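You operate a simulated robot arm through the tools that you are given. There is no shell and no other tool.

Carry out the task below with a simulated robot arm. There is one attempt and no reset: what you move stays moved.

JOB
Pack the beige wooden tray on the sofa end of the long desk. At the end: the magnet with the white grip is on the beige wooden tray; the magnet with the orange grip stands where the magnet with the blue grip stood; the magnet with the blue grip is on the white flat box (marked "PLUGS"); the brown dust brush is on the beige wooden tray; the magnet with the grey grip is on the beige wooden tray; whatever was shut is shut again. Leave all else as you found it, and nothing knocked over.

It is judged by the outcome, as a careful person would: the job done as asked, and still so three seconds after it is handed in. It fails if anything else is knocked over, pushed out of place, dropped, spilled or broken.

ROBOT AND FRAMES
A 7-joint arm with a two-finger parallel gripper, fixed in place. Base frame: the origin is at the foot of the arm, x ahead of it, y to its left, z up; the work surface is at about z = 0.74. Units: m, degrees, N and s.
With the tool pointing down near the work surface it reaches from about 0.1 to 0.66 m from the base axis. Its first joint turns from -66.0 to 66.0 degrees. Payload 1.57 kg.
Tool frame: the origin (TCP) lies between the finger pads and is the grasp point; the fingertips stand 0.03 m ahead of it; z points along the fingers, y is the line along which they close. Largest opening 0.08 m; finger width 0.017, thickness 0.012; the body of the gripper, 0.04 by 0.082 m, starts 0.08 m behind the TCP.
Orientation is that of the tool frame in the base frame, as [roll, pitch, yaw] about the fixed x, y, z axes, in that order (R = Rz(yaw) Ry(pitch) Rx(roll)). With the fingers straight down and closing along the base's y, the tool's x points along the base's -x, its y along +y and its z along -z.

CONTROLS
- The arm moves only by the tool play_rows. Its argument "targets" is a list that holds one entry, the list of rows, each a list of 7 numbers: the turn, a rotation vector about the tool's x, y, z in units of 90 degrees (1.0 is 90 degrees), then the shift along the tool's x, y, z in units of 250 mm (1.0 is 250 mm), then the finger opening in mm, from 0 to 80. In form: [[[rx, ry, rz, dx, dy, dz, claw], ...]]. A call has 1 to 20 rows; each row is the pose to reach, as a shift and turn from the pose commanded when the call began, along the tool's axes at that moment. A call with a number of a shift or a turn outside -1 to 1 is refused whole. A row lasts 0.2 s, in which the tool goes at most 0.05 m and 8.6 degrees; a call with a longer step from one row to the next is refused whole, and so is a gripper value outside its range. A pose out of reach is approached as far as the arm can. The call stops where the force on the tool passes 40 N (or 10 N more than at its start, if that is more) or the arm is blocked; 0.2 s more then pass. Each finger travels about 0.072 m/s and halts on what it meets, pressing with about 43 N; the grip force reading is that of the motor and also rises with nothing between the fingers. The clock runs only during rows and for 0.2 s after the last one: add rows that repeat a pose to give the fingers time. It gives the time, the measured TCP pose, the force on the tool (base axes), the opening and the grip force at its end, in the units of the frame above (readings bear some noise), with the torque about the TCP (base axes, N m) and any sound that the robot's microphone picked up.
- Cameras (640 x 400 px; columns grow to the right, rows downward): "scene" is fixed at [0.0523, 0.4285, 1.4243]; the picture's right is [-0.78, -0.63, 0.00], its down [-0.45, 0.55, -0.70] and it looks along [0.44, -0.54, -0.71] (base axes); focal length 231 px, centre (320, 200). "wrist" rides on the gripper at [0.072, -0.007, -0.122] in the tool frame; the picture's right is [0.09, 1.00, 0.00], its down [-0.84, 0.08, -0.54] and it looks along [-0.54, 0.05, 0.84] (tool axes); focal length 238 px, centre (320, 200). There is no depth. A picture from a camera that has moved, and an enlarged one, comes with that camera's place and axes in the base frame and with its lens. The place of the scene camera against the robot may be out by one fixed shift of up to 0.025 m in any direction.
- snapshot(camera): a new picture of that camera. It takes no simulated time.
- zoom(camera, box): a new picture of the part [left, top, right, bottom] of that camera's present view, enlarged. It takes no simulated time.
- sign_off(): hands the job in; it is judged then, once.

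Places have to be worked out from the pictures, the camera data and where the tool is seen. Open the gripper and draw the arm clear of the work before you hand the job in, unless the task says otherwise.

The tools are called after "Emit:" by a JSON object that holds its "api" and its "payload". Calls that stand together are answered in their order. play_rows: Moves the arm, as the interface text tells. Its arguments: {"type":"object","properties":{"targets":{"type":"array","items":{"type":"array","items":{"type":"array","items":{"type":"number"}}}}},"required":["targets"]} The other tools are called the same way: snapshot (camera) takes a picture; zoom (camera, box) takes an enlarged picture of a part of a camera's view; sign_off () hands the job in.

At the start:

```text
time: 0.0
position: [0.4503, 0.1069, 1.0825]
ee_rot: [179.9, -0.1, -180.0]
wrist_force: [0.0, -0.1, 0.2]
moment: [-0.01, 0.0, 0.02]
opening: 0.0799
finger_force: 0.0
```

scene: 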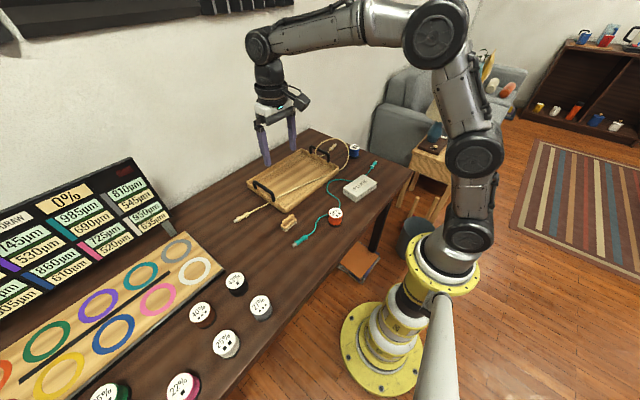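
wrist: 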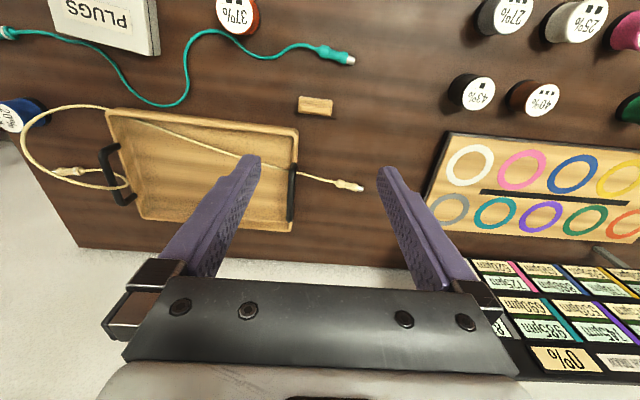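

I'll begin by looking closely at the scene to identify the magnets, the brush, the tray, and the box.

Emit:
{"api": "zoom", "payload": {"camera": "scene", "box": [220, 120, 420, 260]}}

Emit:
{"api": "zoom", "payload": {"camera": "scene", "box": [80, 220, 320, 400]}}

Emit:
{"api": "zoom", "payload": {"camera": "wrist", "box": [0, 0, 320, 240]}}

Emit:
{"api": "zoom", "payload": {"camera": "wrist", "box": [320, 0, 640, 240]}}

```text
2.86 times, centred on (320, 190) of scene
camera zoom: at [0.0523, 0.4285, 1.4243], right [-0.78, -0.63, 0.0], down [-0.45, 0.55, -0.7], along [0.44, -0.54, -0.71], focal length 659 px, centre (320, 229)
```

zoom: 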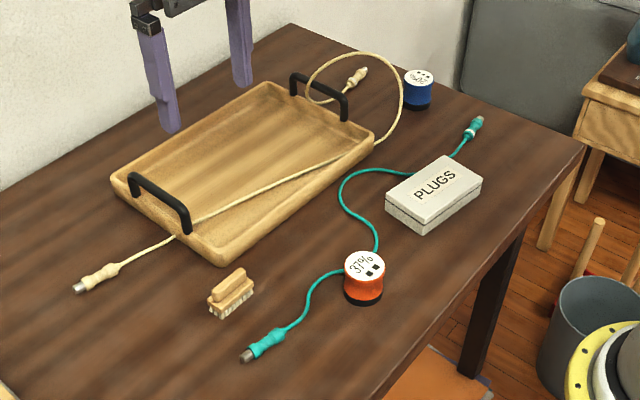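

```text
2.22 times, centred on (200, 310) of scene
camera zoom: at [0.0523, 0.4285, 1.4243], right [-0.78, -0.63, 0.0], down [-0.45, 0.55, -0.7], along [0.44, -0.54, -0.71], focal length 513 px, centre (587, -44)
```

zoom: 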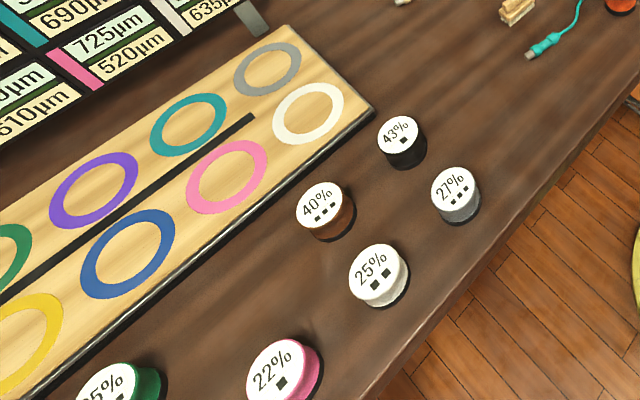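

```text
1.67 times, centred on (160, 120) of wrist
camera zoom: at [0.3792, 0.101, 1.2059], right [-0.09, 1.0, 0.0], down [0.84, 0.08, 0.54], along [0.54, 0.05, -0.84], focal length 397 px, centre (587, 333)
```

zoom: 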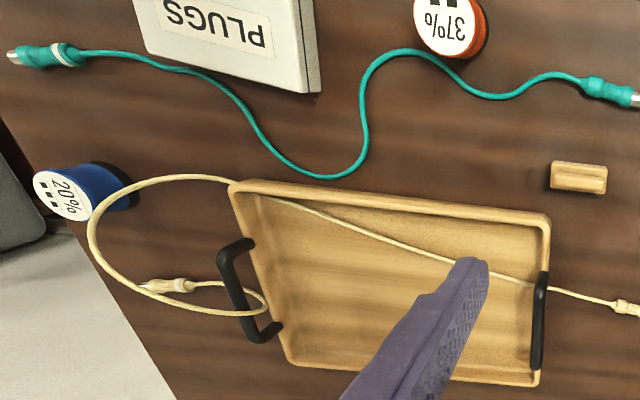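

```text
1.67 times, centred on (480, 120) of wrist
camera zoom: at [0.3792, 0.101, 1.2059], right [-0.09, 1.0, 0.0], down [0.84, 0.08, 0.54], along [0.54, 0.05, -0.84], focal length 397 px, centre (53, 333)
```

zoom: 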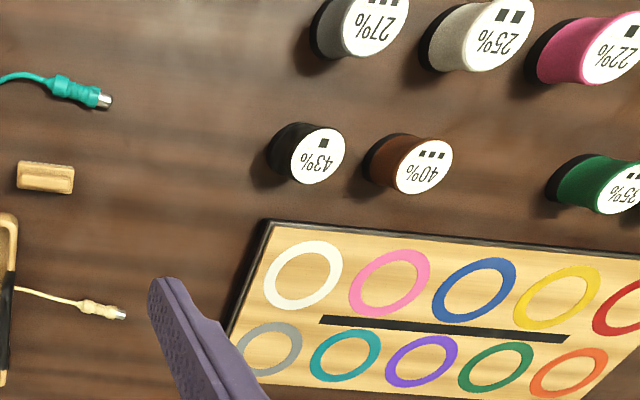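

The target magnets are blue (20%) beside the cream cable loop, orange (37%), grey (27%) and white (25%). The brush sits near the tray, and the PLUGS box is at the robot's right front. I'm moving the wrist camera toward the sofa end (-y), staying high, to get better positions.

Emit:
{"api": "play_rows", "payload": {"targets": [[[0, 0, 0, 0.03, -0.1, 0, 80], [0, 0, 0, 0.06, -0.25, 0, 80], [0, 0, 0, 0.1, -0.4, 0, 80], [0, 0, 0, 0.14, -0.55, 0, 80], [0, 0, 0, 0.18, -0.7, 0, 80], [0, 0, 0, 0.2, -0.85, 0, 80], [0, 0, 0, 0.22, -0.95, 0, 80], [0, 0, 0, 0.22, -1.0, 0, 80]]]}}

Emit:
{"api": "snapshot", "payload": {"camera": "wrist"}}

Emit:
{"api": "snapshot", "payload": {"camera": "scene"}}

```text
time: 1.8
position: [0.396, -0.1444, 1.0828]
ee_rot: [180.0, 0.0, -179.9]
wrist_force: [0.0, 0.4, 0.0]
moment: [0.02, -0.03, -0.02]
opening: 0.08
finger_force: 0.1
```

```text
taken
camera wrist: at [0.324, -0.1497, 1.2062], right [-0.09, 1.0, 0.0], down [0.84, 0.08, 0.54], along [0.54, 0.05, -0.84], focal length 238 px, centre (320, 200)
```

wrist: 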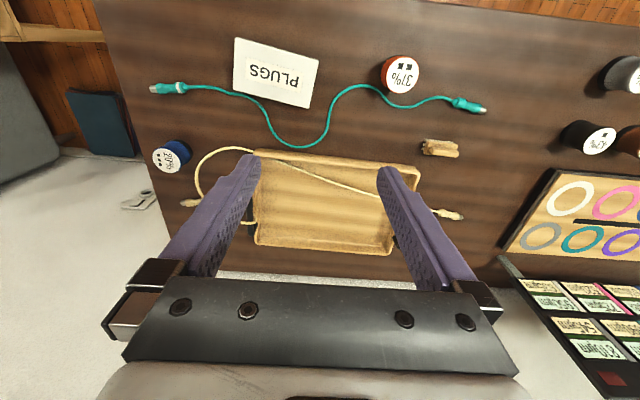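

```text
taken
```

scene: 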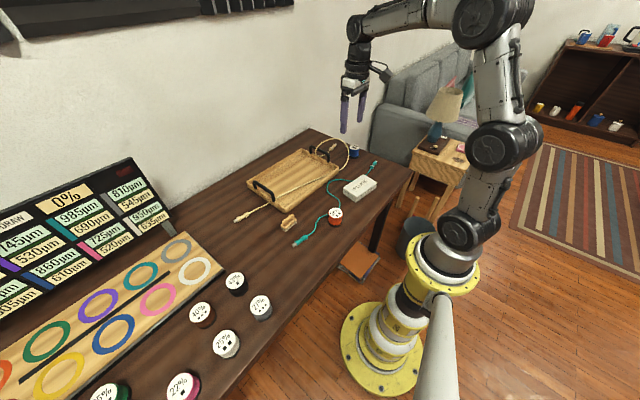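

I'm zooming into this wrist view to measure the blue magnet, box, orange magnet, tray and brush.

Emit:
{"api": "zoom", "payload": {"camera": "wrist", "box": [130, 20, 350, 160]}}

Emit:
{"api": "zoom", "payload": {"camera": "wrist", "box": [140, 120, 300, 270]}}

Emit:
{"api": "zoom", "payload": {"camera": "wrist", "box": [310, 40, 510, 260]}}

```text
2.86 times, centred on (240, 90) of wrist
camera zoom: at [0.324, -0.1497, 1.2062], right [-0.09, 1.0, 0.0], down [0.84, 0.08, 0.54], along [0.54, 0.05, -0.84], focal length 681 px, centre (549, 514)
```

zoom: 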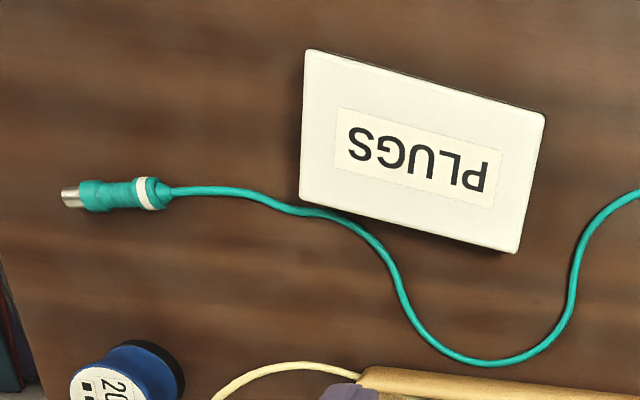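

```text
2.67 times, centred on (220, 195) of wrist
camera zoom: at [0.324, -0.1497, 1.2062], right [-0.09, 1.0, 0.0], down [0.84, 0.08, 0.54], along [0.54, 0.05, -0.84], focal length 636 px, centre (587, 213)
```

zoom: 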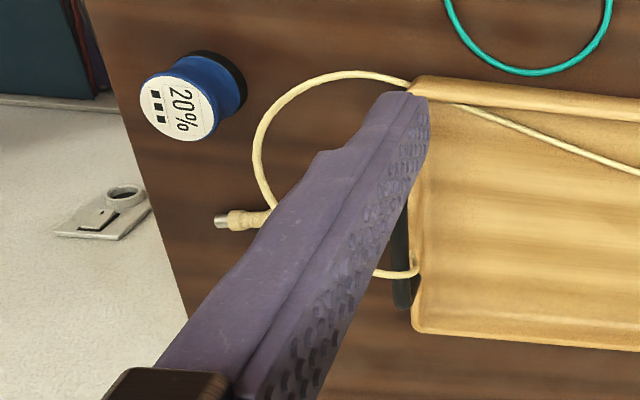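

```text
1.82 times, centred on (410, 150) of wrist
camera zoom: at [0.324, -0.1497, 1.2062], right [-0.09, 1.0, 0.0], down [0.84, 0.08, 0.54], along [0.54, 0.05, -0.84], focal length 433 px, centre (156, 291)
```

zoom: 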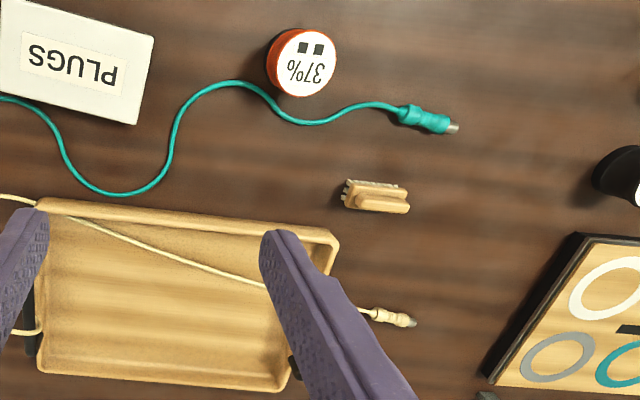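

Estimates from this view: blue at about (0.53, -0.417), box top centre at about (0.37, -0.22), and orange at about (0.348, -0.018). The tray spans roughly x 0.505–0.75, y -0.265–0.068, and the brush is at about (0.467, 0.10). Blue is near the reach limit, so I'll tilt the tool 12° outward and approach it from above for a closer look.

Emit:
{"api": "play_rows", "payload": {"targets": [[[0, -0.02, 0, -0.03, -0.1, 0.02, 80], [0, -0.04, 0, -0.06, -0.25, 0.06, 80], [0, -0.06, 0, -0.09, -0.4, 0.12, 80], [0, -0.08, 0, -0.12, -0.55, 0.18, 80], [0, -0.1, 0, -0.15, -0.7, 0.24, 80], [0, -0.12, 0, -0.18, -0.85, 0.28, 80], [0, -0.133, 0, -0.2, -0.95, 0.3, 80], [0, -0.133, 0, -0.2, -0.98, 0.32, 80], [0, -0.133, 0, -0.2, -0.98, 0.32, 80]]]}}

Emit:
{"api": "snapshot", "payload": {"camera": "wrist"}}

Emit:
{"api": "snapshot", "payload": {"camera": "scene"}}

```text
time: 3.8
position: [0.446, -0.3885, 1.0015]
ee_rot: [180.0, 12.0, -179.8]
wrist_force: [0.5, 0.8, 0.8]
moment: [-0.02, 0.03, -0.05]
opening: 0.0801
finger_force: 0.0
```

```text
taken
camera wrist: at [0.3505, -0.3945, 1.1078], right [-0.09, 1.0, -0.02], down [0.71, 0.08, 0.7], along [0.7, 0.05, -0.71], focal length 238 px, centre (320, 200)
```

wrist: 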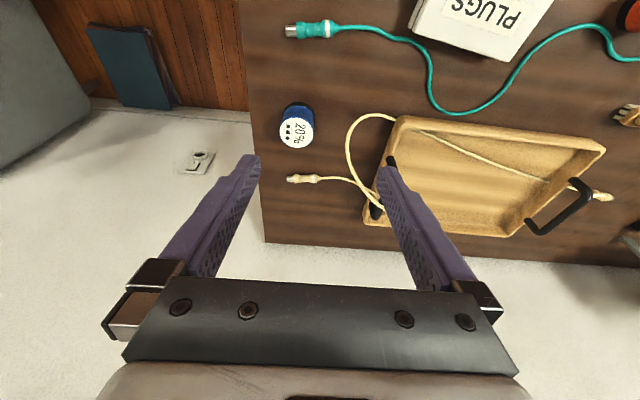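

```text
taken
```

scene: 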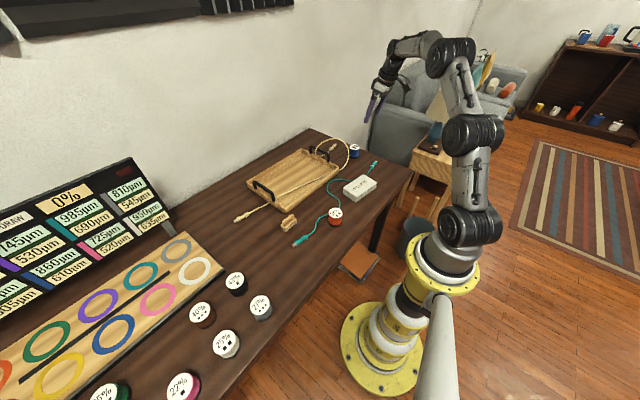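

The tilt worked and blue is in view. I'm zooming in for precise measurement of blue, its height and the nearby cable.

Emit:
{"api": "zoom", "payload": {"camera": "wrist", "box": [250, 80, 410, 220]}}

Emit:
{"api": "zoom", "payload": {"camera": "wrist", "box": [270, 90, 330, 150]}}

Emit:
{"api": "zoom", "payload": {"camera": "scene", "box": [320, 130, 380, 170]}}

```text
2.86 times, centred on (330, 150) of wrist
camera zoom: at [0.3505, -0.3945, 1.1078], right [-0.09, 1.0, -0.02], down [0.71, 0.08, 0.7], along [0.7, 0.05, -0.71], focal length 681 px, centre (291, 343)
```

zoom: 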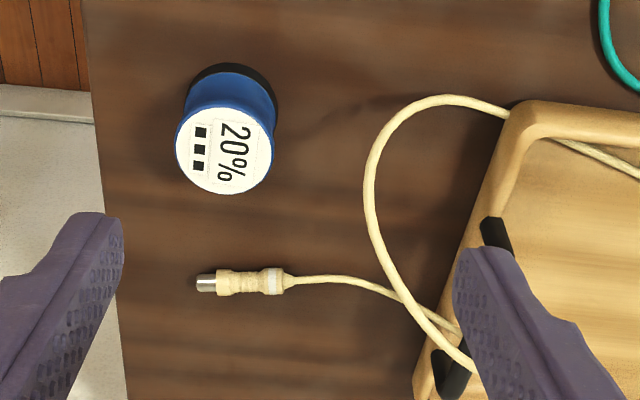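

```text
6.67 times, centred on (300, 120) of wrist
camera zoom: at [0.3505, -0.3945, 1.1078], right [-0.09, 1.0, -0.02], down [0.71, 0.08, 0.7], along [0.7, 0.05, -0.71], focal length 1589 px, centre (453, 733)
```

zoom: 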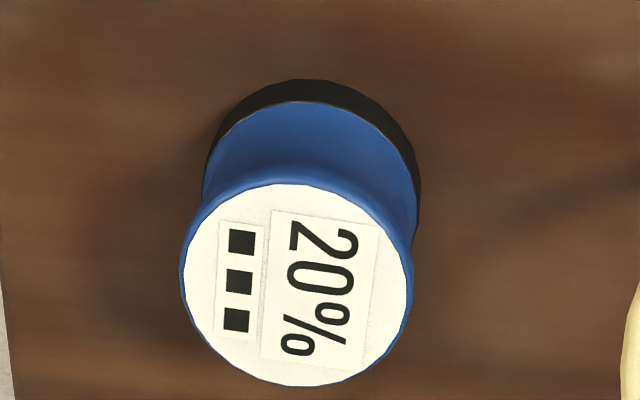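

```text
10.00 times, centred on (350, 150) of scene
camera zoom: at [0.0523, 0.4284, 1.4243], right [-0.78, -0.63, 0.0], down [-0.45, 0.55, -0.7], along [0.44, -0.54, -0.71], focal length 2306 px, centre (20, 700)
```

zoom: 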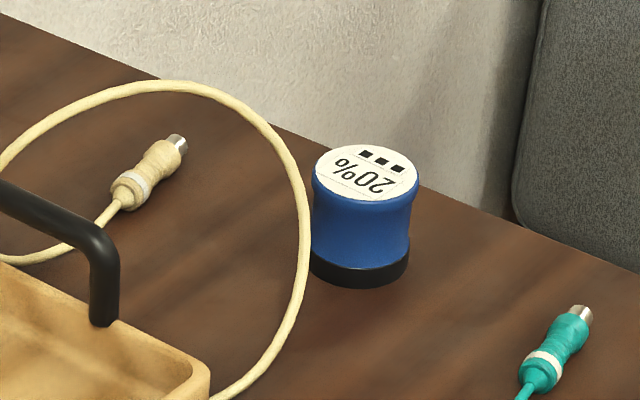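

Comparing views shows the cream cable loop is not flat. It arches up to about z 0.87 near y≈-0.33 to -0.35, only about 7 cm from blue (0.526, -0.419, top z≈0.796). To stay clear of it, I'll close the fingers along x with the camera on the -y side. First I undo the tilt, then yaw 90°.

Emit:
{"api": "play_rows", "payload": {"targets": [[[0, 0.04, 0, 0, 0, 0, 80], [0, 0.09, 0, 0, 0, 0, 80], [0, 0.133, 0, 0, 0, 0, 80], [0, 0.133, 0, 0, 0, 0, 80]]]}}

Emit:
{"api": "play_rows", "payload": {"targets": [[[0, 0, -0.05, 0, 0, 0, 80], [0, 0, -0.13, 0, 0, 0, 80], [0, 0, -0.21, 0, 0, 0, 80], [0, 0, -0.29, 0, 0, 0, 80], [0, 0, -0.37, 0, 0, 0, 80], [0, 0, -0.45, 0, 0, 0, 80], [0, 0, -0.53, 0, 0, 0, 80], [0, 0, -0.61, 0, 0, 0, 80], [0, 0, -0.69, 0, 0, 0, 80], [0, 0, -0.77, 0, 0, 0, 80], [0, 0, -0.85, 0, 0, 0, 80], [0, 0, -0.93, 0, 0, 0, 80], [0, 0, -1.0, 0, 0, 0, 80], [0, 0, -1.0, 0, 0, 0, 80]]]}}

Emit:
{"api": "snapshot", "payload": {"camera": "wrist"}}

Emit:
{"api": "snapshot", "payload": {"camera": "scene"}}

```text
time: 4.8
position: [0.4478, -0.3884, 1.0025]
ee_rot: [180.0, 0.0, 180.0]
wrist_force: [0.1, 0.2, -0.1]
moment: [-0.02, 0.0, 0.03]
opening: 0.0803
finger_force: 0.0
```

```text
time: 7.8
position: [0.4465, -0.387, 1.0027]
ee_rot: [-180.0, 0.0, -89.8]
wrist_force: [0.3, -0.6, -0.4]
moment: [-0.03, 0.02, -0.03]
opening: 0.08
finger_force: 0.1
```

```text
taken
camera wrist: at [0.4533, -0.4592, 1.1259], right [-1.0, -0.09, 0.0], down [-0.08, 0.84, 0.54], along [-0.05, 0.54, -0.84], focal length 238 px, centre (320, 200)
```

wrist: 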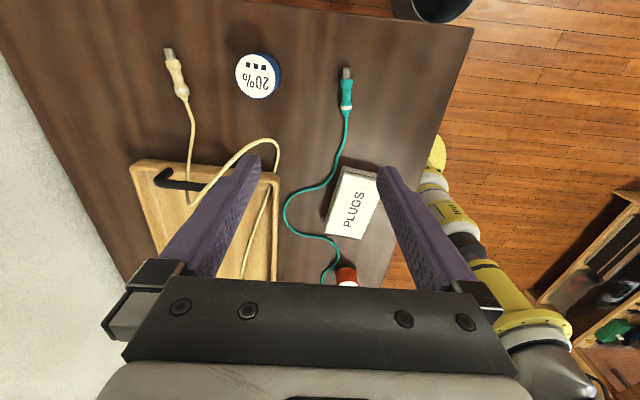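

```text
taken
```

scene: 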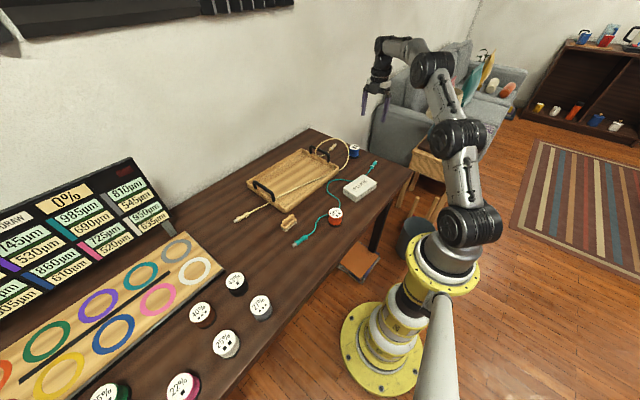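

Yaw worked. From here I'm zooming on blue and on the loop to triangulate them again.

Emit:
{"api": "zoom", "payload": {"camera": "wrist", "box": [218, 40, 298, 110]}}

Emit:
{"api": "zoom", "payload": {"camera": "wrist", "box": [120, 30, 400, 205]}}

```text
5.71 times, centred on (258, 75) of wrist
camera zoom: at [0.4533, -0.4592, 1.1259], right [-1.0, -0.09, 0.0], down [-0.08, 0.84, 0.54], along [-0.05, 0.54, -0.84], focal length 1362 px, centre (674, 914)
```

zoom: 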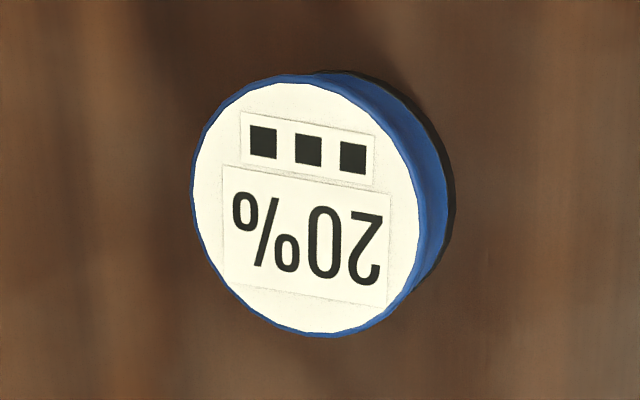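

```text
2.29 times, centred on (260, 118) of wrist
camera zoom: at [0.4533, -0.4592, 1.1259], right [-1.0, -0.09, 0.0], down [-0.08, 0.84, 0.54], along [-0.05, 0.54, -0.84], focal length 545 px, centre (457, 389)
```

zoom: 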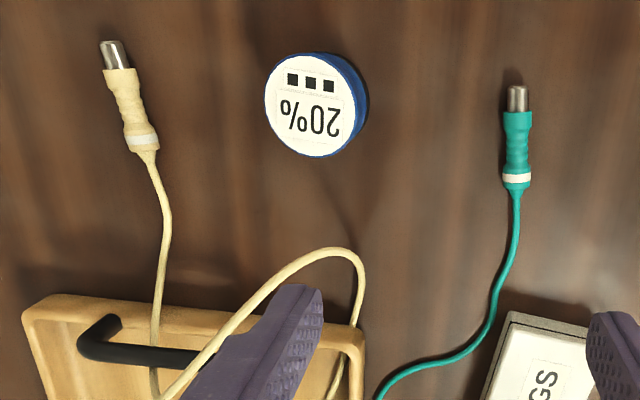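

Blue is consistently at (0.528, -0.420), with its label at z≈0.796 and a diameter of about 5 cm. The loop's closest point is y≈-0.35. Next I tilt 12° toward -y and hover above blue at z≈0.90.

Emit:
{"api": "play_rows", "payload": {"targets": [[[0, 0.03, 0, 0.02, -0.06, 0.03, 80], [0, 0.06, 0, 0.05, -0.14, 0.1, 80], [0, 0.09, 0, 0.08, -0.22, 0.18, 80], [0, 0.12, 0, 0.11, -0.29, 0.26, 80], [0, 0.133, 0, 0.132, -0.326, 0.34, 80], [0, 0.133, 0, 0.132, -0.326, 0.4, 80], [0, 0.133, 0, 0.132, -0.326, 0.41, 80], [0, 0.133, 0, 0.132, -0.326, 0.41, 72]]]}}

Emit:
{"api": "snapshot", "payload": {"camera": "wrist"}}

Emit:
{"api": "snapshot", "payload": {"camera": "scene"}}

```text
time: 9.6
position: [0.5289, -0.4227, 0.9007]
ee_rot: [180.0, -12.0, -90.0]
wrist_force: [-0.2, -0.5, 0.5]
moment: [-0.01, -0.03, 0.03]
opening: 0.072
finger_force: 0.1
```

```text
taken
camera wrist: at [0.5348, -0.4655, 1.0358], right [-1.0, -0.09, 0.02], down [-0.08, 0.93, 0.36], along [-0.05, 0.35, -0.93], focal length 238 px, centre (320, 200)
```

wrist: 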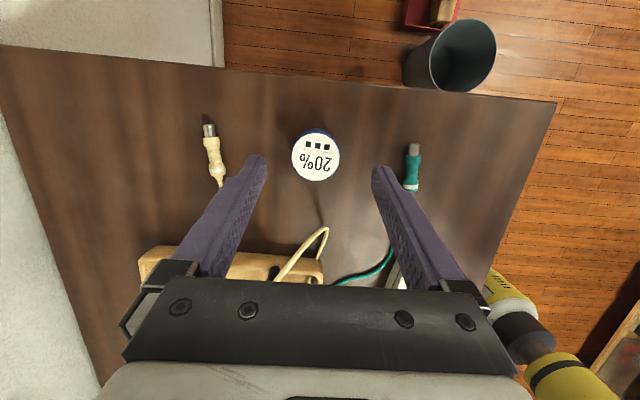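

```text
taken
```

scene: 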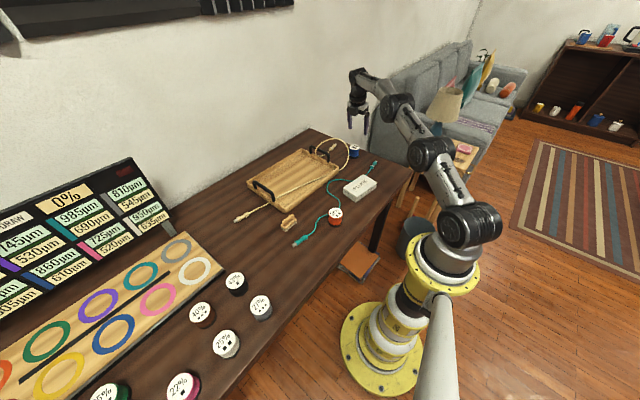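

TCP is directly above blue, which this view puts at (0.530, -0.420). I'm descending straight down to z≈0.78 with the fingers open to 72 mm.

Emit:
{"api": "play_rows", "payload": {"targets": [[[0, 0, 0, -0.01, 0, 0.05, 72], [0, 0, 0, -0.03, 0, 0.12, 72], [0, 0, 0, -0.05, 0, 0.2, 72], [0, 0, 0, -0.066, 0, 0.27, 72], [0, 0, 0, -0.08, 0, 0.33, 72], [0, 0, 0, -0.092, 0, 0.38, 72], [0, 0, 0, -0.1, 0, 0.42, 72], [0, 0, 0, -0.107, 0, 0.45, 72], [0, 0, 0, -0.111, 0, 0.47, 72], [0, 0, 0, -0.111, 0, 0.47, 72]]]}}

Emit:
{"api": "snapshot", "payload": {"camera": "wrist"}}

Emit:
{"api": "zoom", "payload": {"camera": "scene", "box": [300, 60, 460, 170]}}

```text
time: 11.8
position: [0.5275, -0.4188, 0.7784]
ee_rot: [-180.0, -11.9, -90.1]
wrist_force: [-0.5, -1.0, 0.8]
moment: [-0.01, -0.02, -0.02]
opening: 0.072
finger_force: 0.0
```

```text
taken
camera wrist: at [0.5346, -0.463, 0.915], right [-1.0, -0.09, 0.02], down [-0.08, 0.93, 0.36], along [-0.05, 0.35, -0.93], focal length 238 px, centre (320, 200)
```

wrist: 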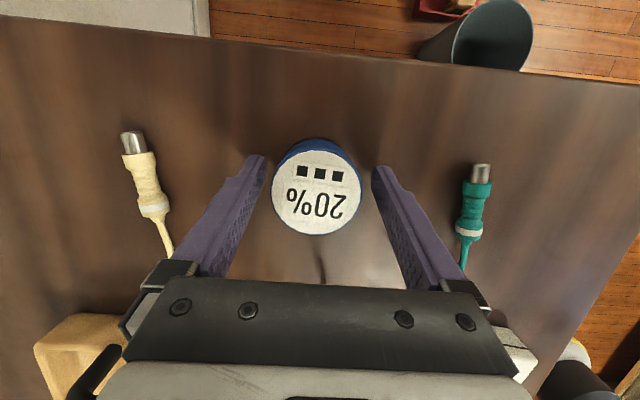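

```text
3.64 times, centred on (380, 115) of scene
camera zoom: at [0.0523, 0.4285, 1.4243], right [-0.78, -0.63, 0.0], down [-0.45, 0.55, -0.7], along [0.44, -0.54, -0.71], focal length 839 px, centre (102, 509)
```

zoom: 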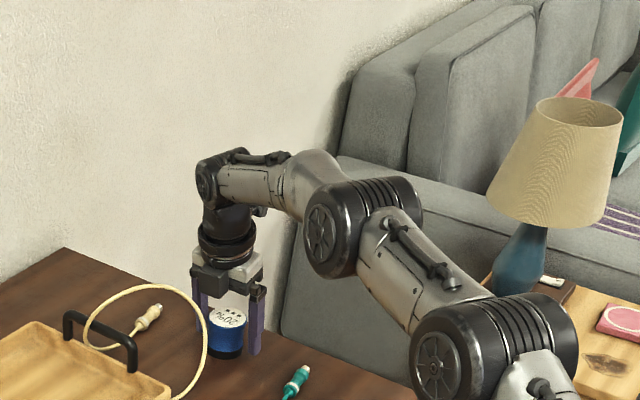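

The fingers straddle blue with clearance on both sides, and the loop is clear behind them. I'm nudging about 2 mm to centre, then closing on it.

Emit:
{"api": "play_rows", "payload": {"targets": [[[0, 0, 0, 0.008, -0.008, 0, 72], [0, 0, 0, 0.008, -0.008, 0, 60], [0, 0, 0, 0.008, -0.008, 0, 48], [0, 0, 0, 0.008, -0.008, 0, 40], [0, 0, 0, 0.008, -0.008, 0, 35], [0, 0, 0, 0.008, -0.008, 0, 35]]]}}

Emit:
{"api": "snapshot", "payload": {"camera": "wrist"}}

```text
time: 13.2
position: [0.5292, -0.4194, 0.7796]
ee_rot: [180.0, -11.9, -90.0]
wrist_force: [-0.2, -0.5, -0.6]
moment: [0.06, 0.02, -0.03]
opening: 0.0508
finger_force: 42.8
```

```text
taken
camera wrist: at [0.5368, -0.4646, 0.9155], right [-1.0, -0.09, 0.02], down [-0.08, 0.93, 0.36], along [-0.05, 0.35, -0.93], focal length 238 px, centre (320, 200)
```

wrist: 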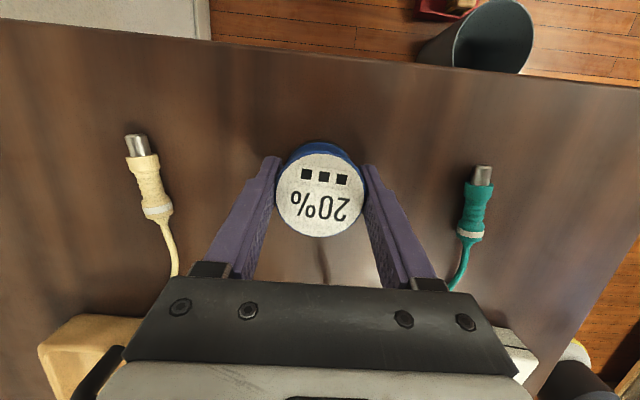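

Blue is gripped at 50.8 mm with a firm 43 N. TCP at grasp is (0.529, -0.419, 0.780), which I'll use as the reference when orange goes here. Now lifting straight up.

Emit:
{"api": "play_rows", "payload": {"targets": [[[0, 0, 0, 0.004, 0, -0.02, 35], [0, 0, 0, 0.013, 0, -0.06, 35], [0, 0, 0, 0.026, 0, -0.12, 35], [0, 0, 0, 0.043, 0, -0.2, 35], [0, 0, 0, 0.06, 0, -0.28, 35], [0, 0, 0, 0.077, 0, -0.36, 35], [0, 0, 0, 0.094, 0, -0.44, 35], [0, 0, 0, 0.106, 0, -0.5, 35], [0, 0, 0, 0.106, 0, -0.5, 35]]]}}

Emit:
{"api": "snapshot", "payload": {"camera": "wrist"}}

Emit:
{"api": "zoom", "payload": {"camera": "scene", "box": [300, 60, 460, 170]}}

```text
time: 15.2
position: [0.5295, -0.4182, 0.9082]
ee_rot: [179.9, -12.0, -90.0]
wrist_force: [-0.4, -0.8, -2.5]
moment: [0.03, -0.01, 0.01]
opening: 0.051
finger_force: 42.9
```

```text
taken
camera wrist: at [0.5369, -0.4644, 1.0432], right [-1.0, -0.09, 0.02], down [-0.08, 0.93, 0.36], along [-0.05, 0.35, -0.93], focal length 238 px, centre (320, 200)
```

wrist: 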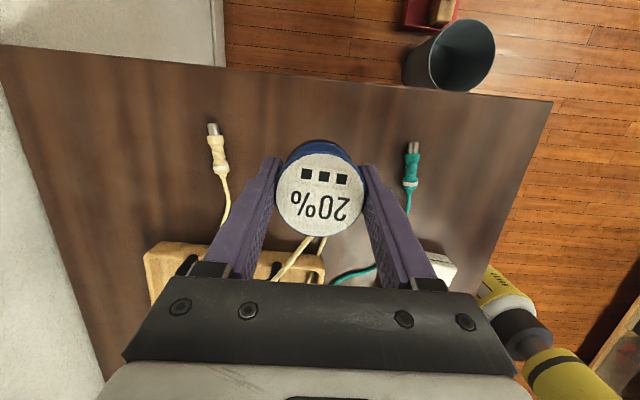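

```text
3.64 times, centred on (380, 115) of scene
camera zoom: at [0.0524, 0.4284, 1.4243], right [-0.78, -0.63, 0.0], down [-0.45, 0.55, -0.7], along [0.44, -0.54, -0.71], focal length 839 px, centre (102, 509)
```

zoom: 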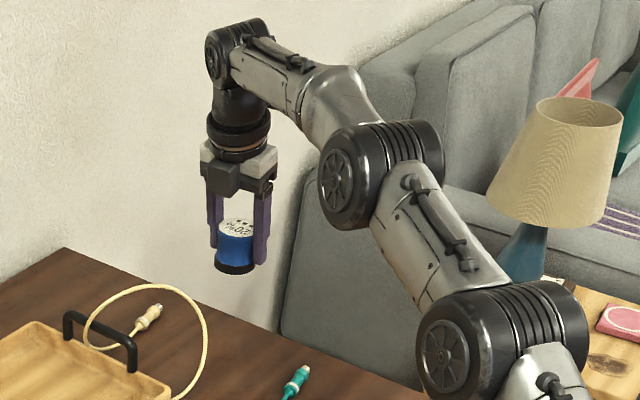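

Blue (about 0.2 kg) is held upright. I'm routing to the PLUGS box by going -x first, away from the cable arch, then +y, at z≈0.94.

Emit:
{"api": "play_rows", "payload": {"targets": [[[0, 0, 0, 0.01, 0.05, -0.05, 35], [0, 0, 0, 0.025, 0.16, -0.117, 35], [0, 0, 0, 0.025, 0.29, -0.117, 35], [0, 0, 0, 0.025, 0.42, -0.117, 35], [0, 0, 0, 0.025, 0.54, -0.117, 35], [0, 0, 0, -0.03, 0.6, -0.13, 35], [0, 0, 0, -0.14, 0.64, -0.15, 35], [0, 0, 0, -0.26, 0.64, -0.177, 35], [0, 0, 0, -0.38, 0.64, -0.203, 35], [0, 0, 0, -0.5, 0.64, -0.228, 35], [0, 0, 0, -0.62, 0.64, -0.254, 35], [0, 0, 0, -0.71, 0.64, -0.273, 35], [0, 0, 0, -0.754, 0.64, -0.283, 35], [0, 0, 0, -0.754, 0.64, -0.283, 35]]]}}

Emit:
{"api": "snapshot", "payload": {"camera": "wrist"}}

Emit:
{"api": "snapshot", "payload": {"camera": "scene"}}

```text
time: 18.2
position: [0.3694, -0.2209, 0.9375]
ee_rot: [-180.0, -12.0, -90.0]
wrist_force: [0.4, -1.2, -2.3]
moment: [-0.01, -0.02, -0.04]
opening: 0.0511
finger_force: 43.2
```

```text
taken
camera wrist: at [0.3766, -0.2655, 1.0733], right [-1.0, -0.09, 0.02], down [-0.08, 0.93, 0.36], along [-0.05, 0.35, -0.93], focal length 238 px, centre (320, 200)
```

wrist: 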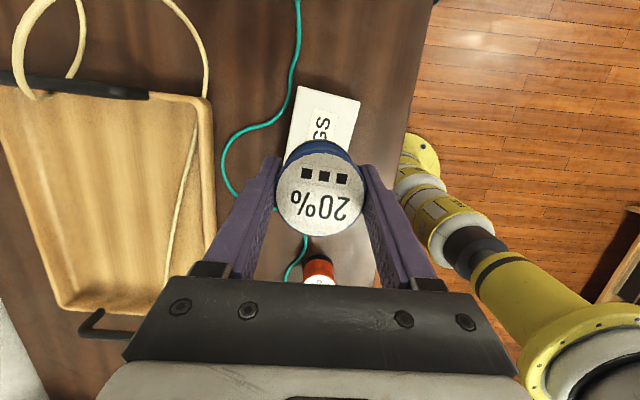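

```text
taken
```

scene: 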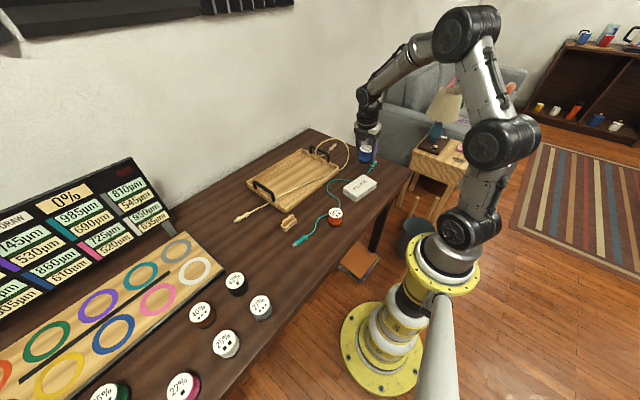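

The box's -y end corners are confirmed at (0.397, -0.289) and (0.324, -0.280), so blue is over the box centre. I'm lowering to just above the estimated box-top contact (TCP z≈0.814).

Emit:
{"api": "play_rows", "payload": {"targets": [[[0, 0, 0, -0.008, 0, 0.04, 35], [0, 0, 0, -0.025, 0, 0.12, 35], [0, 0, 0, -0.045, 0, 0.21, 35], [0, 0, 0, -0.062, 0, 0.29, 35], [0, 0, 0, -0.077, 0, 0.36, 35], [0, 0, 0, -0.088, 0, 0.415, 35], [0, 0, 0, -0.096, 0, 0.452, 35], [0, 0, 0, -0.1, 0, 0.47, 35], [0, 0, 0, -0.1023, 0, 0.481, 35], [0, 0, 0, -0.1023, 0, 0.481, 35]]]}}

Emit:
{"api": "zoom", "payload": {"camera": "scene", "box": [320, 150, 400, 210]}}

Emit:
{"api": "snapshot", "payload": {"camera": "wrist"}}

```text
time: 20.4
position: [0.3702, -0.2224, 0.8158]
ee_rot: [180.0, -12.0, -90.1]
wrist_force: [0.4, 0.2, -1.2]
moment: [0.0, 0.01, -0.03]
opening: 0.0509
finger_force: 43.3
```

```text
6.67 times, centred on (360, 180) of scene
camera zoom: at [0.0523, 0.4285, 1.4243], right [-0.78, -0.63, 0.0], down [-0.45, 0.55, -0.7], along [0.44, -0.54, -0.71], focal length 1538 px, centre (53, 333)
```

zoom: 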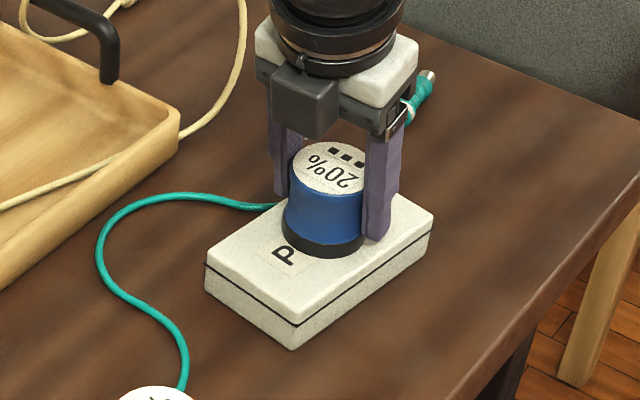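

```text
taken
camera wrist: at [0.3768, -0.2654, 0.9508], right [-1.0, -0.09, 0.02], down [-0.08, 0.93, 0.36], along [-0.05, 0.35, -0.93], focal length 238 px, centre (320, 200)
```

wrist: 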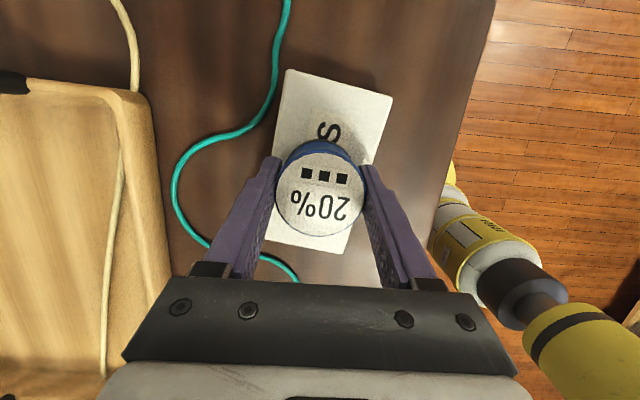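

Blue is just above the box lid. I'm lowering a few more millimetres slowly while watching the force.

Emit:
{"api": "play_rows", "payload": {"targets": [[[0, 0, 0, -0.0008, 0, 0.004, 35], [0, 0, 0, -0.0016, 0, 0.008, 35], [0, 0, 0, -0.0024, 0, 0.012, 35], [0, 0, 0, -0.0024, 0, 0.012, 35]]]}}

```text
time: 21.4
position: [0.3696, -0.2229, 0.8137]
ee_rot: [-179.7, -12.1, -90.0]
wrist_force: [-7.3, 3.0, 34.8]
moment: [0.32, 0.69, 0.0]
opening: 0.0508
finger_force: 43.3
```

Contact with the box lid, at about 35 N. I'm backing off about 2 mm to relieve the force before release.

Emit:
{"api": "play_rows", "payload": {"targets": [[[0, 0, 0, 0.0008, 0, -0.004, 35], [0, 0, 0, 0.0015, 0, -0.007, 35], [0, 0, 0, 0.0015, 0, -0.007, 35]]]}}

```text
time: 22.2
position: [0.3689, -0.2212, 0.8124]
ee_rot: [-179.9, -11.9, -90.0]
wrist_force: [3.9, -2.6, 11.3]
moment: [-0.02, -0.01, 0.03]
opening: 0.0507
finger_force: 43.0
```

Force is down to 11 N, so blue is resting on the lid. Opening the fingers.

Emit:
{"api": "play_rows", "payload": {"targets": [[[0, 0, 0, 0.0004, 0, -0.002, 35], [0, 0, 0, 0.0004, 0, -0.002, 50], [0, 0, 0, 0.0004, 0, -0.002, 56], [0, 0, 0, 0.0004, 0, -0.002, 64], [0, 0, 0, 0.0004, 0, -0.002, 72], [0, 0, 0, 0.0004, 0, -0.002, 72]]]}}

Emit:
{"api": "snapshot", "payload": {"camera": "wrist"}}

Emit:
{"api": "zoom", "payload": {"camera": "scene", "box": [320, 150, 400, 210]}}

```text
time: 23.6
position: [0.3697, -0.2207, 0.8134]
ee_rot: [180.0, -12.0, -89.9]
wrist_force: [-0.5, 0.9, 0.3]
moment: [0.0, 0.02, 0.03]
opening: 0.0722
finger_force: 0.0
```

```text
taken
camera wrist: at [0.3766, -0.2653, 0.9496], right [-1.0, -0.09, 0.02], down [-0.08, 0.93, 0.36], along [-0.05, 0.35, -0.93], focal length 238 px, centre (320, 200)
```

wrist: 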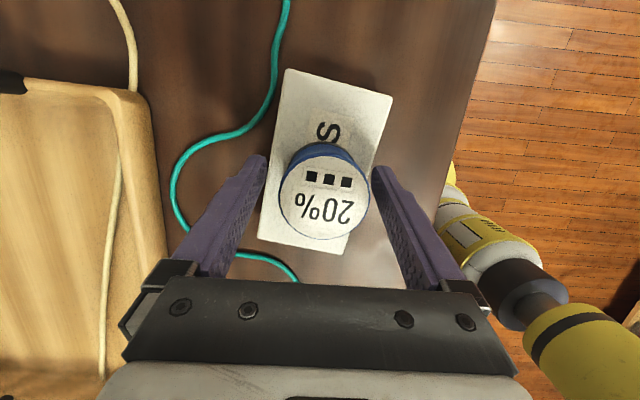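

```text
6.67 times, centred on (360, 180) of scene
camera zoom: at [0.0523, 0.4285, 1.4243], right [-0.78, -0.63, 0.0], down [-0.45, 0.55, -0.7], along [0.44, -0.54, -0.71], focal length 1538 px, centre (53, 333)
```

zoom: 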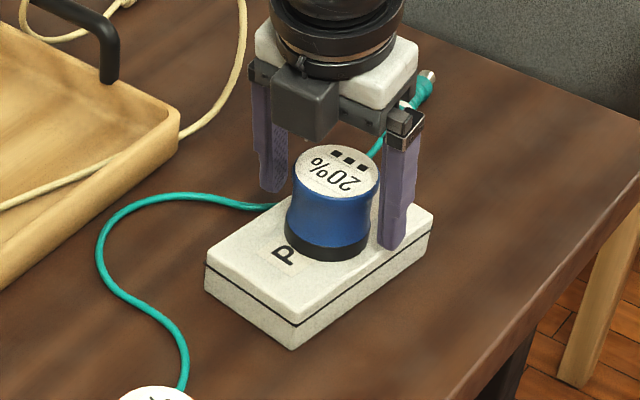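

Blue stands upright on the box, and the box hasn't moved. I'm lifting clear, then moving over orange while yawing back 90°, so the fingers close along y there and avoid the teal cable on orange's +x side.

Emit:
{"api": "play_rows", "payload": {"targets": [[[0, 0, 0, 0.008, 0, -0.04, 72], [0, 0, 0, 0.025, 0, -0.12, 72], [0, 0, 0, 0.045, 0, -0.21, 74], [0, 0, 0, 0.066, 0, -0.31, 76], [0, 0, 0, 0.085, 0, -0.4, 78], [0, 0, 0, 0.1, 0, -0.47, 80], [0, 0, 0, 0.108, 0, -0.509, 80], [0, 0, 0, 0.108, 0, -0.509, 80]]]}}

Emit:
{"api": "play_rows", "payload": {"targets": [[[-0.0173, 0, 0.0815, -0.03, 0.003, -0.006, 80], [-0.0346, 0, 0.163, -0.08, 0.009, -0.017, 80], [-0.052, 0, 0.2445, -0.15, 0.017, -0.032, 80], [-0.0693, 0, 0.326, -0.23, 0.025, -0.049, 80], [-0.0866, 0, 0.4075, -0.31, 0.034, -0.066, 80], [-0.104, 0, 0.489, -0.39, 0.043, -0.083, 80], [-0.1213, 0, 0.5706, -0.47, 0.052, -0.1, 80], [-0.1386, 0, 0.652, -0.55, 0.061, -0.117, 80], [-0.156, 0, 0.7336, -0.63, 0.07, -0.134, 80], [-0.1733, 0, 0.815, -0.7, 0.078, -0.149, 80], [-0.1906, 0, 0.8966, -0.76, 0.084, -0.162, 80], [-0.2079, 0, 0.9781, -0.794, 0.088, -0.169, 80], [-0.2079, 0, 0.9781, -0.794, 0.088, -0.169, 80]]]}}

Emit:
{"api": "snapshot", "payload": {"camera": "wrist"}}

Emit:
{"api": "snapshot", "payload": {"camera": "scene"}}

```text
time: 25.4
position: [0.3703, -0.2212, 0.9447]
ee_rot: [180.0, -11.9, -90.0]
wrist_force: [-0.6, -0.9, 0.2]
moment: [-0.03, -0.03, -0.02]
opening: 0.08
finger_force: 0.0
```

```text
time: 28.2
position: [0.3467, -0.0187, 0.9434]
ee_rot: [-180.0, -12.0, 179.9]
wrist_force: [-0.4, -0.4, 0.8]
moment: [0.02, 0.0, 0.0]
opening: 0.08
finger_force: 0.1
```

```text
taken
camera wrist: at [0.3029, -0.024, 1.08], right [-0.09, 1.0, 0.02], down [0.93, 0.08, 0.36], along [0.35, 0.05, -0.93], focal length 238 px, centre (320, 200)
```

wrist: 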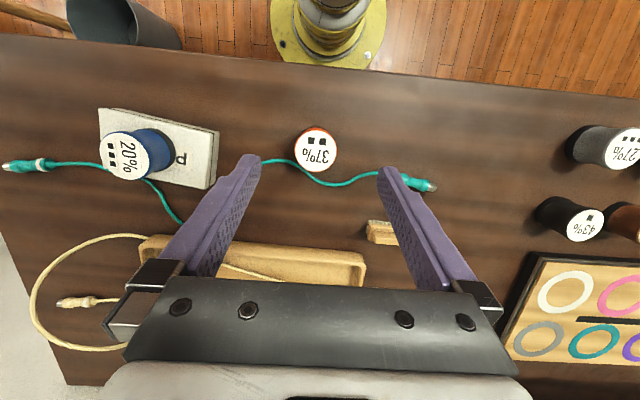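

```text
taken
```

scene: 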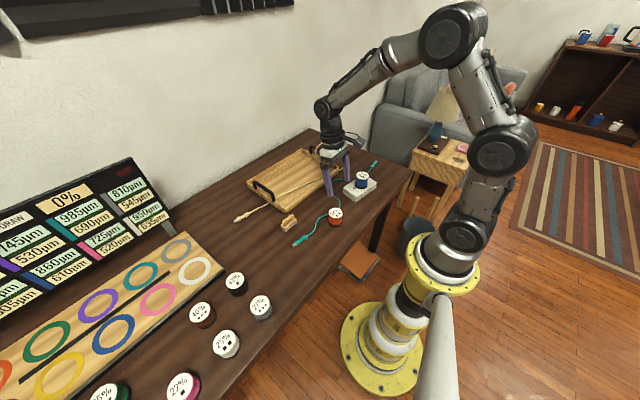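

I'm now above orange at (0.347, -0.019, 0.943). Zooming to measure orange and the nearby cable precisely.

Emit:
{"api": "zoom", "payload": {"camera": "wrist", "box": [250, 110, 390, 200]}}

```text
4.44 times, centred on (320, 155) of wrist
camera zoom: at [0.3029, -0.024, 1.08], right [-0.09, 1.0, 0.02], down [0.93, 0.08, 0.36], along [0.35, 0.05, -0.93], focal length 1059 px, centre (320, 400)
```

zoom: 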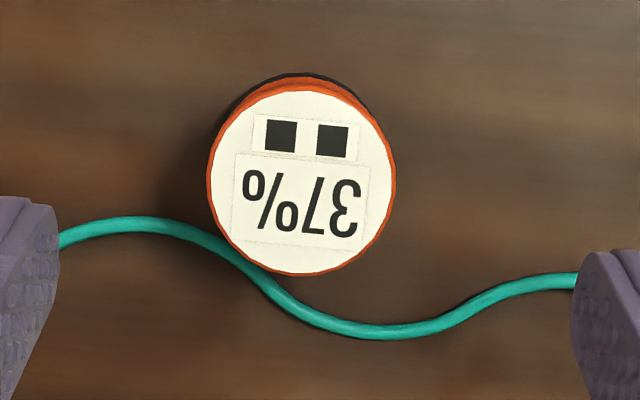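

Orange is at (0.349, -0.019), and the teal cable clears the planned finger positions by about 1.5 cm. I'm descending to the same grasp height used for blue (TCP z≈0.780).

Emit:
{"api": "play_rows", "payload": {"targets": [[[0, 0, 0, -0.02, 0, 0.05, 76], [0, 0, 0, -0.045, 0, 0.14, 72], [0, 0, 0, -0.066, 0, 0.24, 72], [0, 0, 0, -0.085, 0, 0.33, 72], [0, 0, 0, -0.103, 0, 0.42, 72], [0, 0, 0, -0.119, 0, 0.495, 72], [0, 0, 0, -0.132, 0, 0.555, 72], [0, 0, 0, -0.141, 0, 0.6, 72], [0, 0, 0, -0.146, 0, 0.624, 72], [0, 0, 0, -0.149, 0, 0.6365, 72], [0, 0, 0, -0.149, 0, 0.6365, 72]]]}}

Emit:
{"api": "snapshot", "payload": {"camera": "wrist"}}

Emit:
{"api": "zoom", "payload": {"camera": "scene", "box": [290, 160, 390, 230]}}

```text
time: 30.6
position: [0.3503, -0.0177, 0.7818]
ee_rot: [179.9, -12.0, -179.9]
wrist_force: [0.5, 0.3, 0.7]
moment: [0.01, 0.02, -0.01]
opening: 0.072
finger_force: 0.1
```

```text
taken
camera wrist: at [0.3061, -0.0241, 0.9164], right [-0.09, 1.0, 0.02], down [0.93, 0.08, 0.36], along [0.35, 0.05, -0.93], focal length 238 px, centre (320, 200)
```

wrist: 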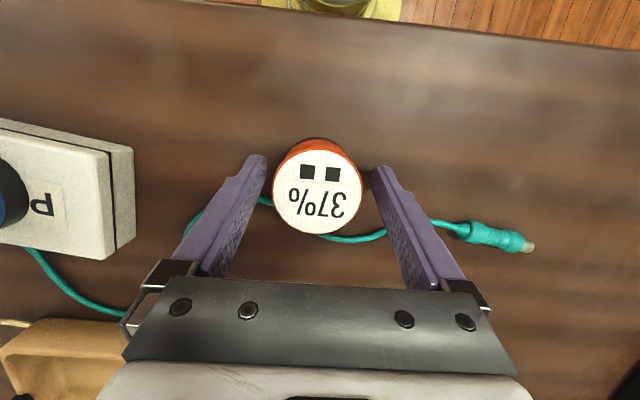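

```text
5.71 times, centred on (340, 195) of scene
camera zoom: at [0.0523, 0.4285, 1.4243], right [-0.78, -0.63, 0.0], down [-0.45, 0.55, -0.7], along [0.44, -0.54, -0.71], focal length 1318 px, centre (206, 229)
```

zoom: 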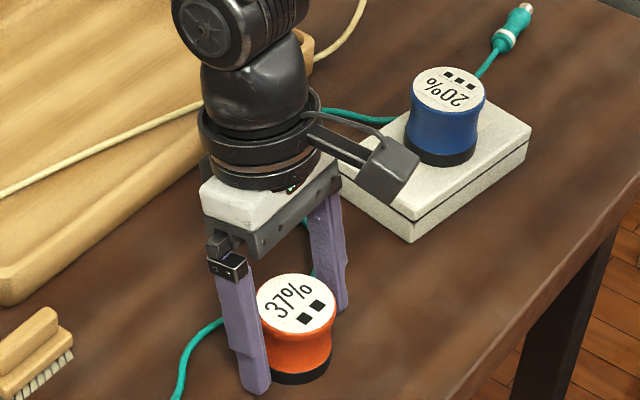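

Fingers straddle orange cleanly without touching the cable. Making a tiny adjustment, then closing.

Emit:
{"api": "play_rows", "payload": {"targets": [[[0, 0, 0, -0.0012, -0.004, 0.006, 72], [0, 0, 0, -0.0012, -0.004, 0.006, 60], [0, 0, 0, -0.0012, -0.004, 0.006, 48], [0, 0, 0, -0.0012, -0.004, 0.006, 40], [0, 0, 0, -0.0012, -0.004, 0.006, 35], [0, 0, 0, -0.0012, -0.004, 0.006, 35]]]}}

Emit:
{"api": "snapshot", "payload": {"camera": "wrist"}}

```text
time: 32.0
position: [0.3498, -0.0185, 0.7796]
ee_rot: [-180.0, -12.1, -179.9]
wrist_force: [-0.4, 0.0, 0.0]
moment: [-0.07, 0.0, 0.03]
opening: 0.0511
finger_force: 42.4
```

```text
taken
camera wrist: at [0.3062, -0.0251, 0.9149], right [-0.09, 1.0, 0.02], down [0.93, 0.08, 0.36], along [0.35, 0.05, -0.93], focal length 238 px, centre (320, 200)
```

wrist: 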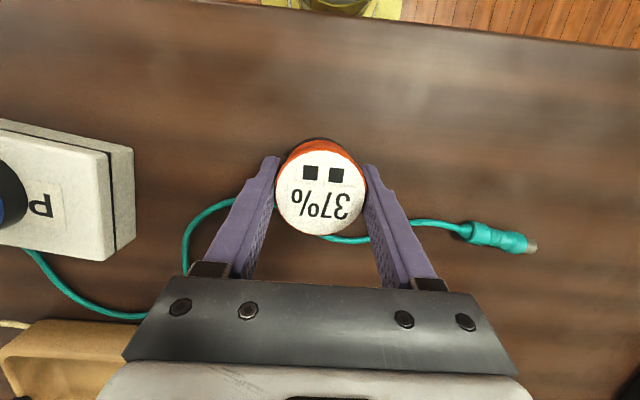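

Orange is gripped. Lifting it high, then travelling toward blue's old spot over the box (blue's top is only z≈0.83) while yawing back.

Emit:
{"api": "play_rows", "payload": {"targets": [[[0, 0, 0, 0.004, 0, -0.02, 35], [0, 0, 0, 0.017, 0, -0.08, 35], [0, 0, 0, 0.038, 0, -0.18, 35], [0, 0, 0, 0.06, 0, -0.28, 35], [0, 0, 0, 0.081, 0, -0.38, 35], [0, 0, 0, 0.102, 0, -0.48, 35], [0, 0, 0, 0.123, 0, -0.58, 35], [0, 0, 0, 0.137, 0, -0.645, 35], [0, 0, 0, 0.141, 0, -0.665, 35], [0, 0, 0, 0.141, 0, -0.665, 35]]]}}

Emit:
{"api": "play_rows", "payload": {"targets": [[[0.0173, 0, -0.0815, -0.002, -0.04, 0, 35], [0.0346, 0, -0.163, -0.004, -0.11, -0.001, 35], [0.052, 0, -0.2445, -0.008, -0.19, -0.002, 35], [0.0693, 0, -0.326, -0.011, -0.28, -0.002, 35], [0.0866, 0, -0.4075, -0.015, -0.37, -0.003, 35], [0.104, 0, -0.489, -0.019, -0.46, -0.004, 35], [0.1213, 0, -0.5706, -0.022, -0.55, -0.005, 35], [0.1386, 0, -0.652, -0.026, -0.64, -0.005, 35], [0.156, 0, -0.7336, -0.03, -0.73, -0.006, 35], [0.1733, 0, -0.815, -0.034, -0.82, -0.007, 35], [0.1906, 0, -0.8966, -0.037, -0.9, -0.008, 35], [0.2079, 0, -0.9781, -0.039, -0.96, -0.008, 35], [0.2079, 0, -0.9781, -0.039, -0.96, -0.008, 35]]]}}

Emit:
{"api": "snapshot", "payload": {"camera": "wrist"}}

Emit:
{"api": "snapshot", "payload": {"camera": "scene"}}

```text
time: 34.2
position: [0.3501, -0.0196, 0.9488]
ee_rot: [-180.0, -12.1, -179.9]
wrist_force: [0.8, 0.0, -2.2]
moment: [0.01, 0.01, -0.01]
opening: 0.0511
finger_force: 42.7
```

```text
time: 37.0
position: [0.3623, -0.2602, 0.9484]
ee_rot: [180.0, -12.0, -89.8]
wrist_force: [0.5, 0.6, -2.2]
moment: [0.01, -0.04, 0.03]
opening: 0.0511
finger_force: 43.2
```

```text
taken
camera wrist: at [0.3675, -0.3043, 1.0841], right [-1.0, -0.09, 0.02], down [-0.08, 0.93, 0.36], along [-0.05, 0.35, -0.93], focal length 238 px, centre (320, 200)
```

wrist: 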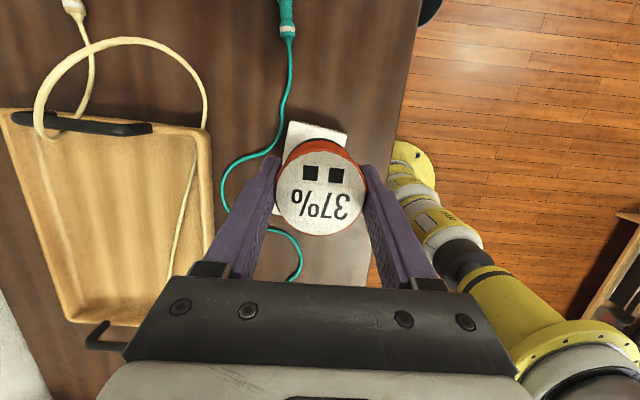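

```text
taken
```

scene: 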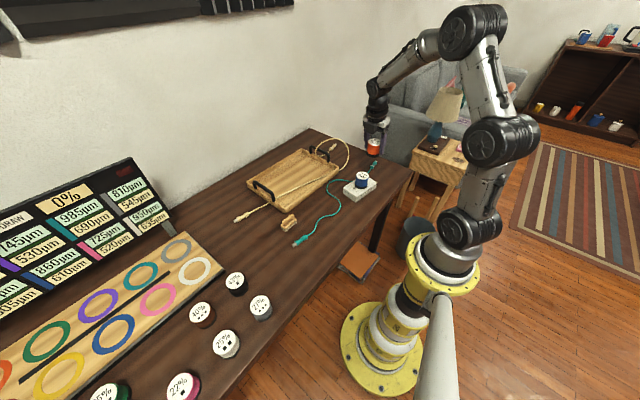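

Next, go -y first and then +x, so the final approach to blue's old spot comes from the side away from the cable arch.

Emit:
{"api": "play_rows", "payload": {"targets": [[[0, 0, 0, 0.05, 0, 0.011, 35], [0, 0, 0, 0.17, 0, 0.036, 35], [0, 0, 0, 0.3, 0, 0.064, 35], [0, 0, 0, 0.43, -0.03, 0.091, 35], [0, 0, 0, 0.54, -0.1, 0.115, 35], [0, 0, 0, 0.6, -0.21, 0.127, 35], [0, 0, 0, 0.617, -0.33, 0.131, 35], [0, 0, 0, 0.617, -0.45, 0.131, 35], [0, 0, 0, 0.617, -0.56, 0.131, 35], [0, 0, 0, 0.617, -0.64, 0.131, 35], [0, 0, 0, 0.617, -0.667, 0.131, 35], [0, 0, 0, 0.617, -0.667, 0.131, 35]]]}}

Emit:
{"api": "snapshot", "payload": {"camera": "wrist"}}

```text
time: 39.6
position: [0.5286, -0.4174, 0.9473]
ee_rot: [-180.0, -11.9, -89.9]
wrist_force: [-0.3, -0.2, -2.3]
moment: [-0.02, -0.03, 0.0]
opening: 0.0513
finger_force: 43.1
```

```text
taken
camera wrist: at [0.535, -0.4607, 1.0841], right [-1.0, -0.09, 0.02], down [-0.08, 0.93, 0.36], along [-0.05, 0.35, -0.93], focal length 238 px, centre (320, 200)
```

wrist: 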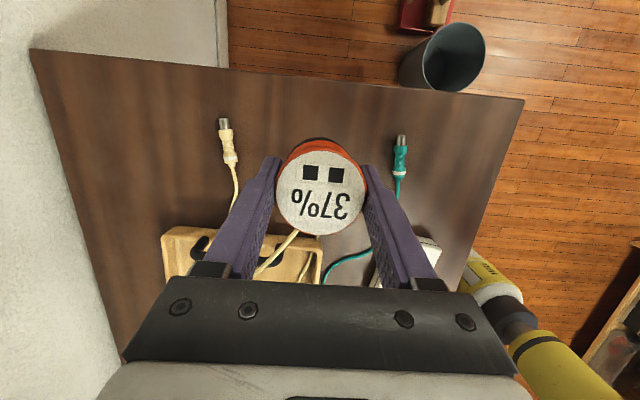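

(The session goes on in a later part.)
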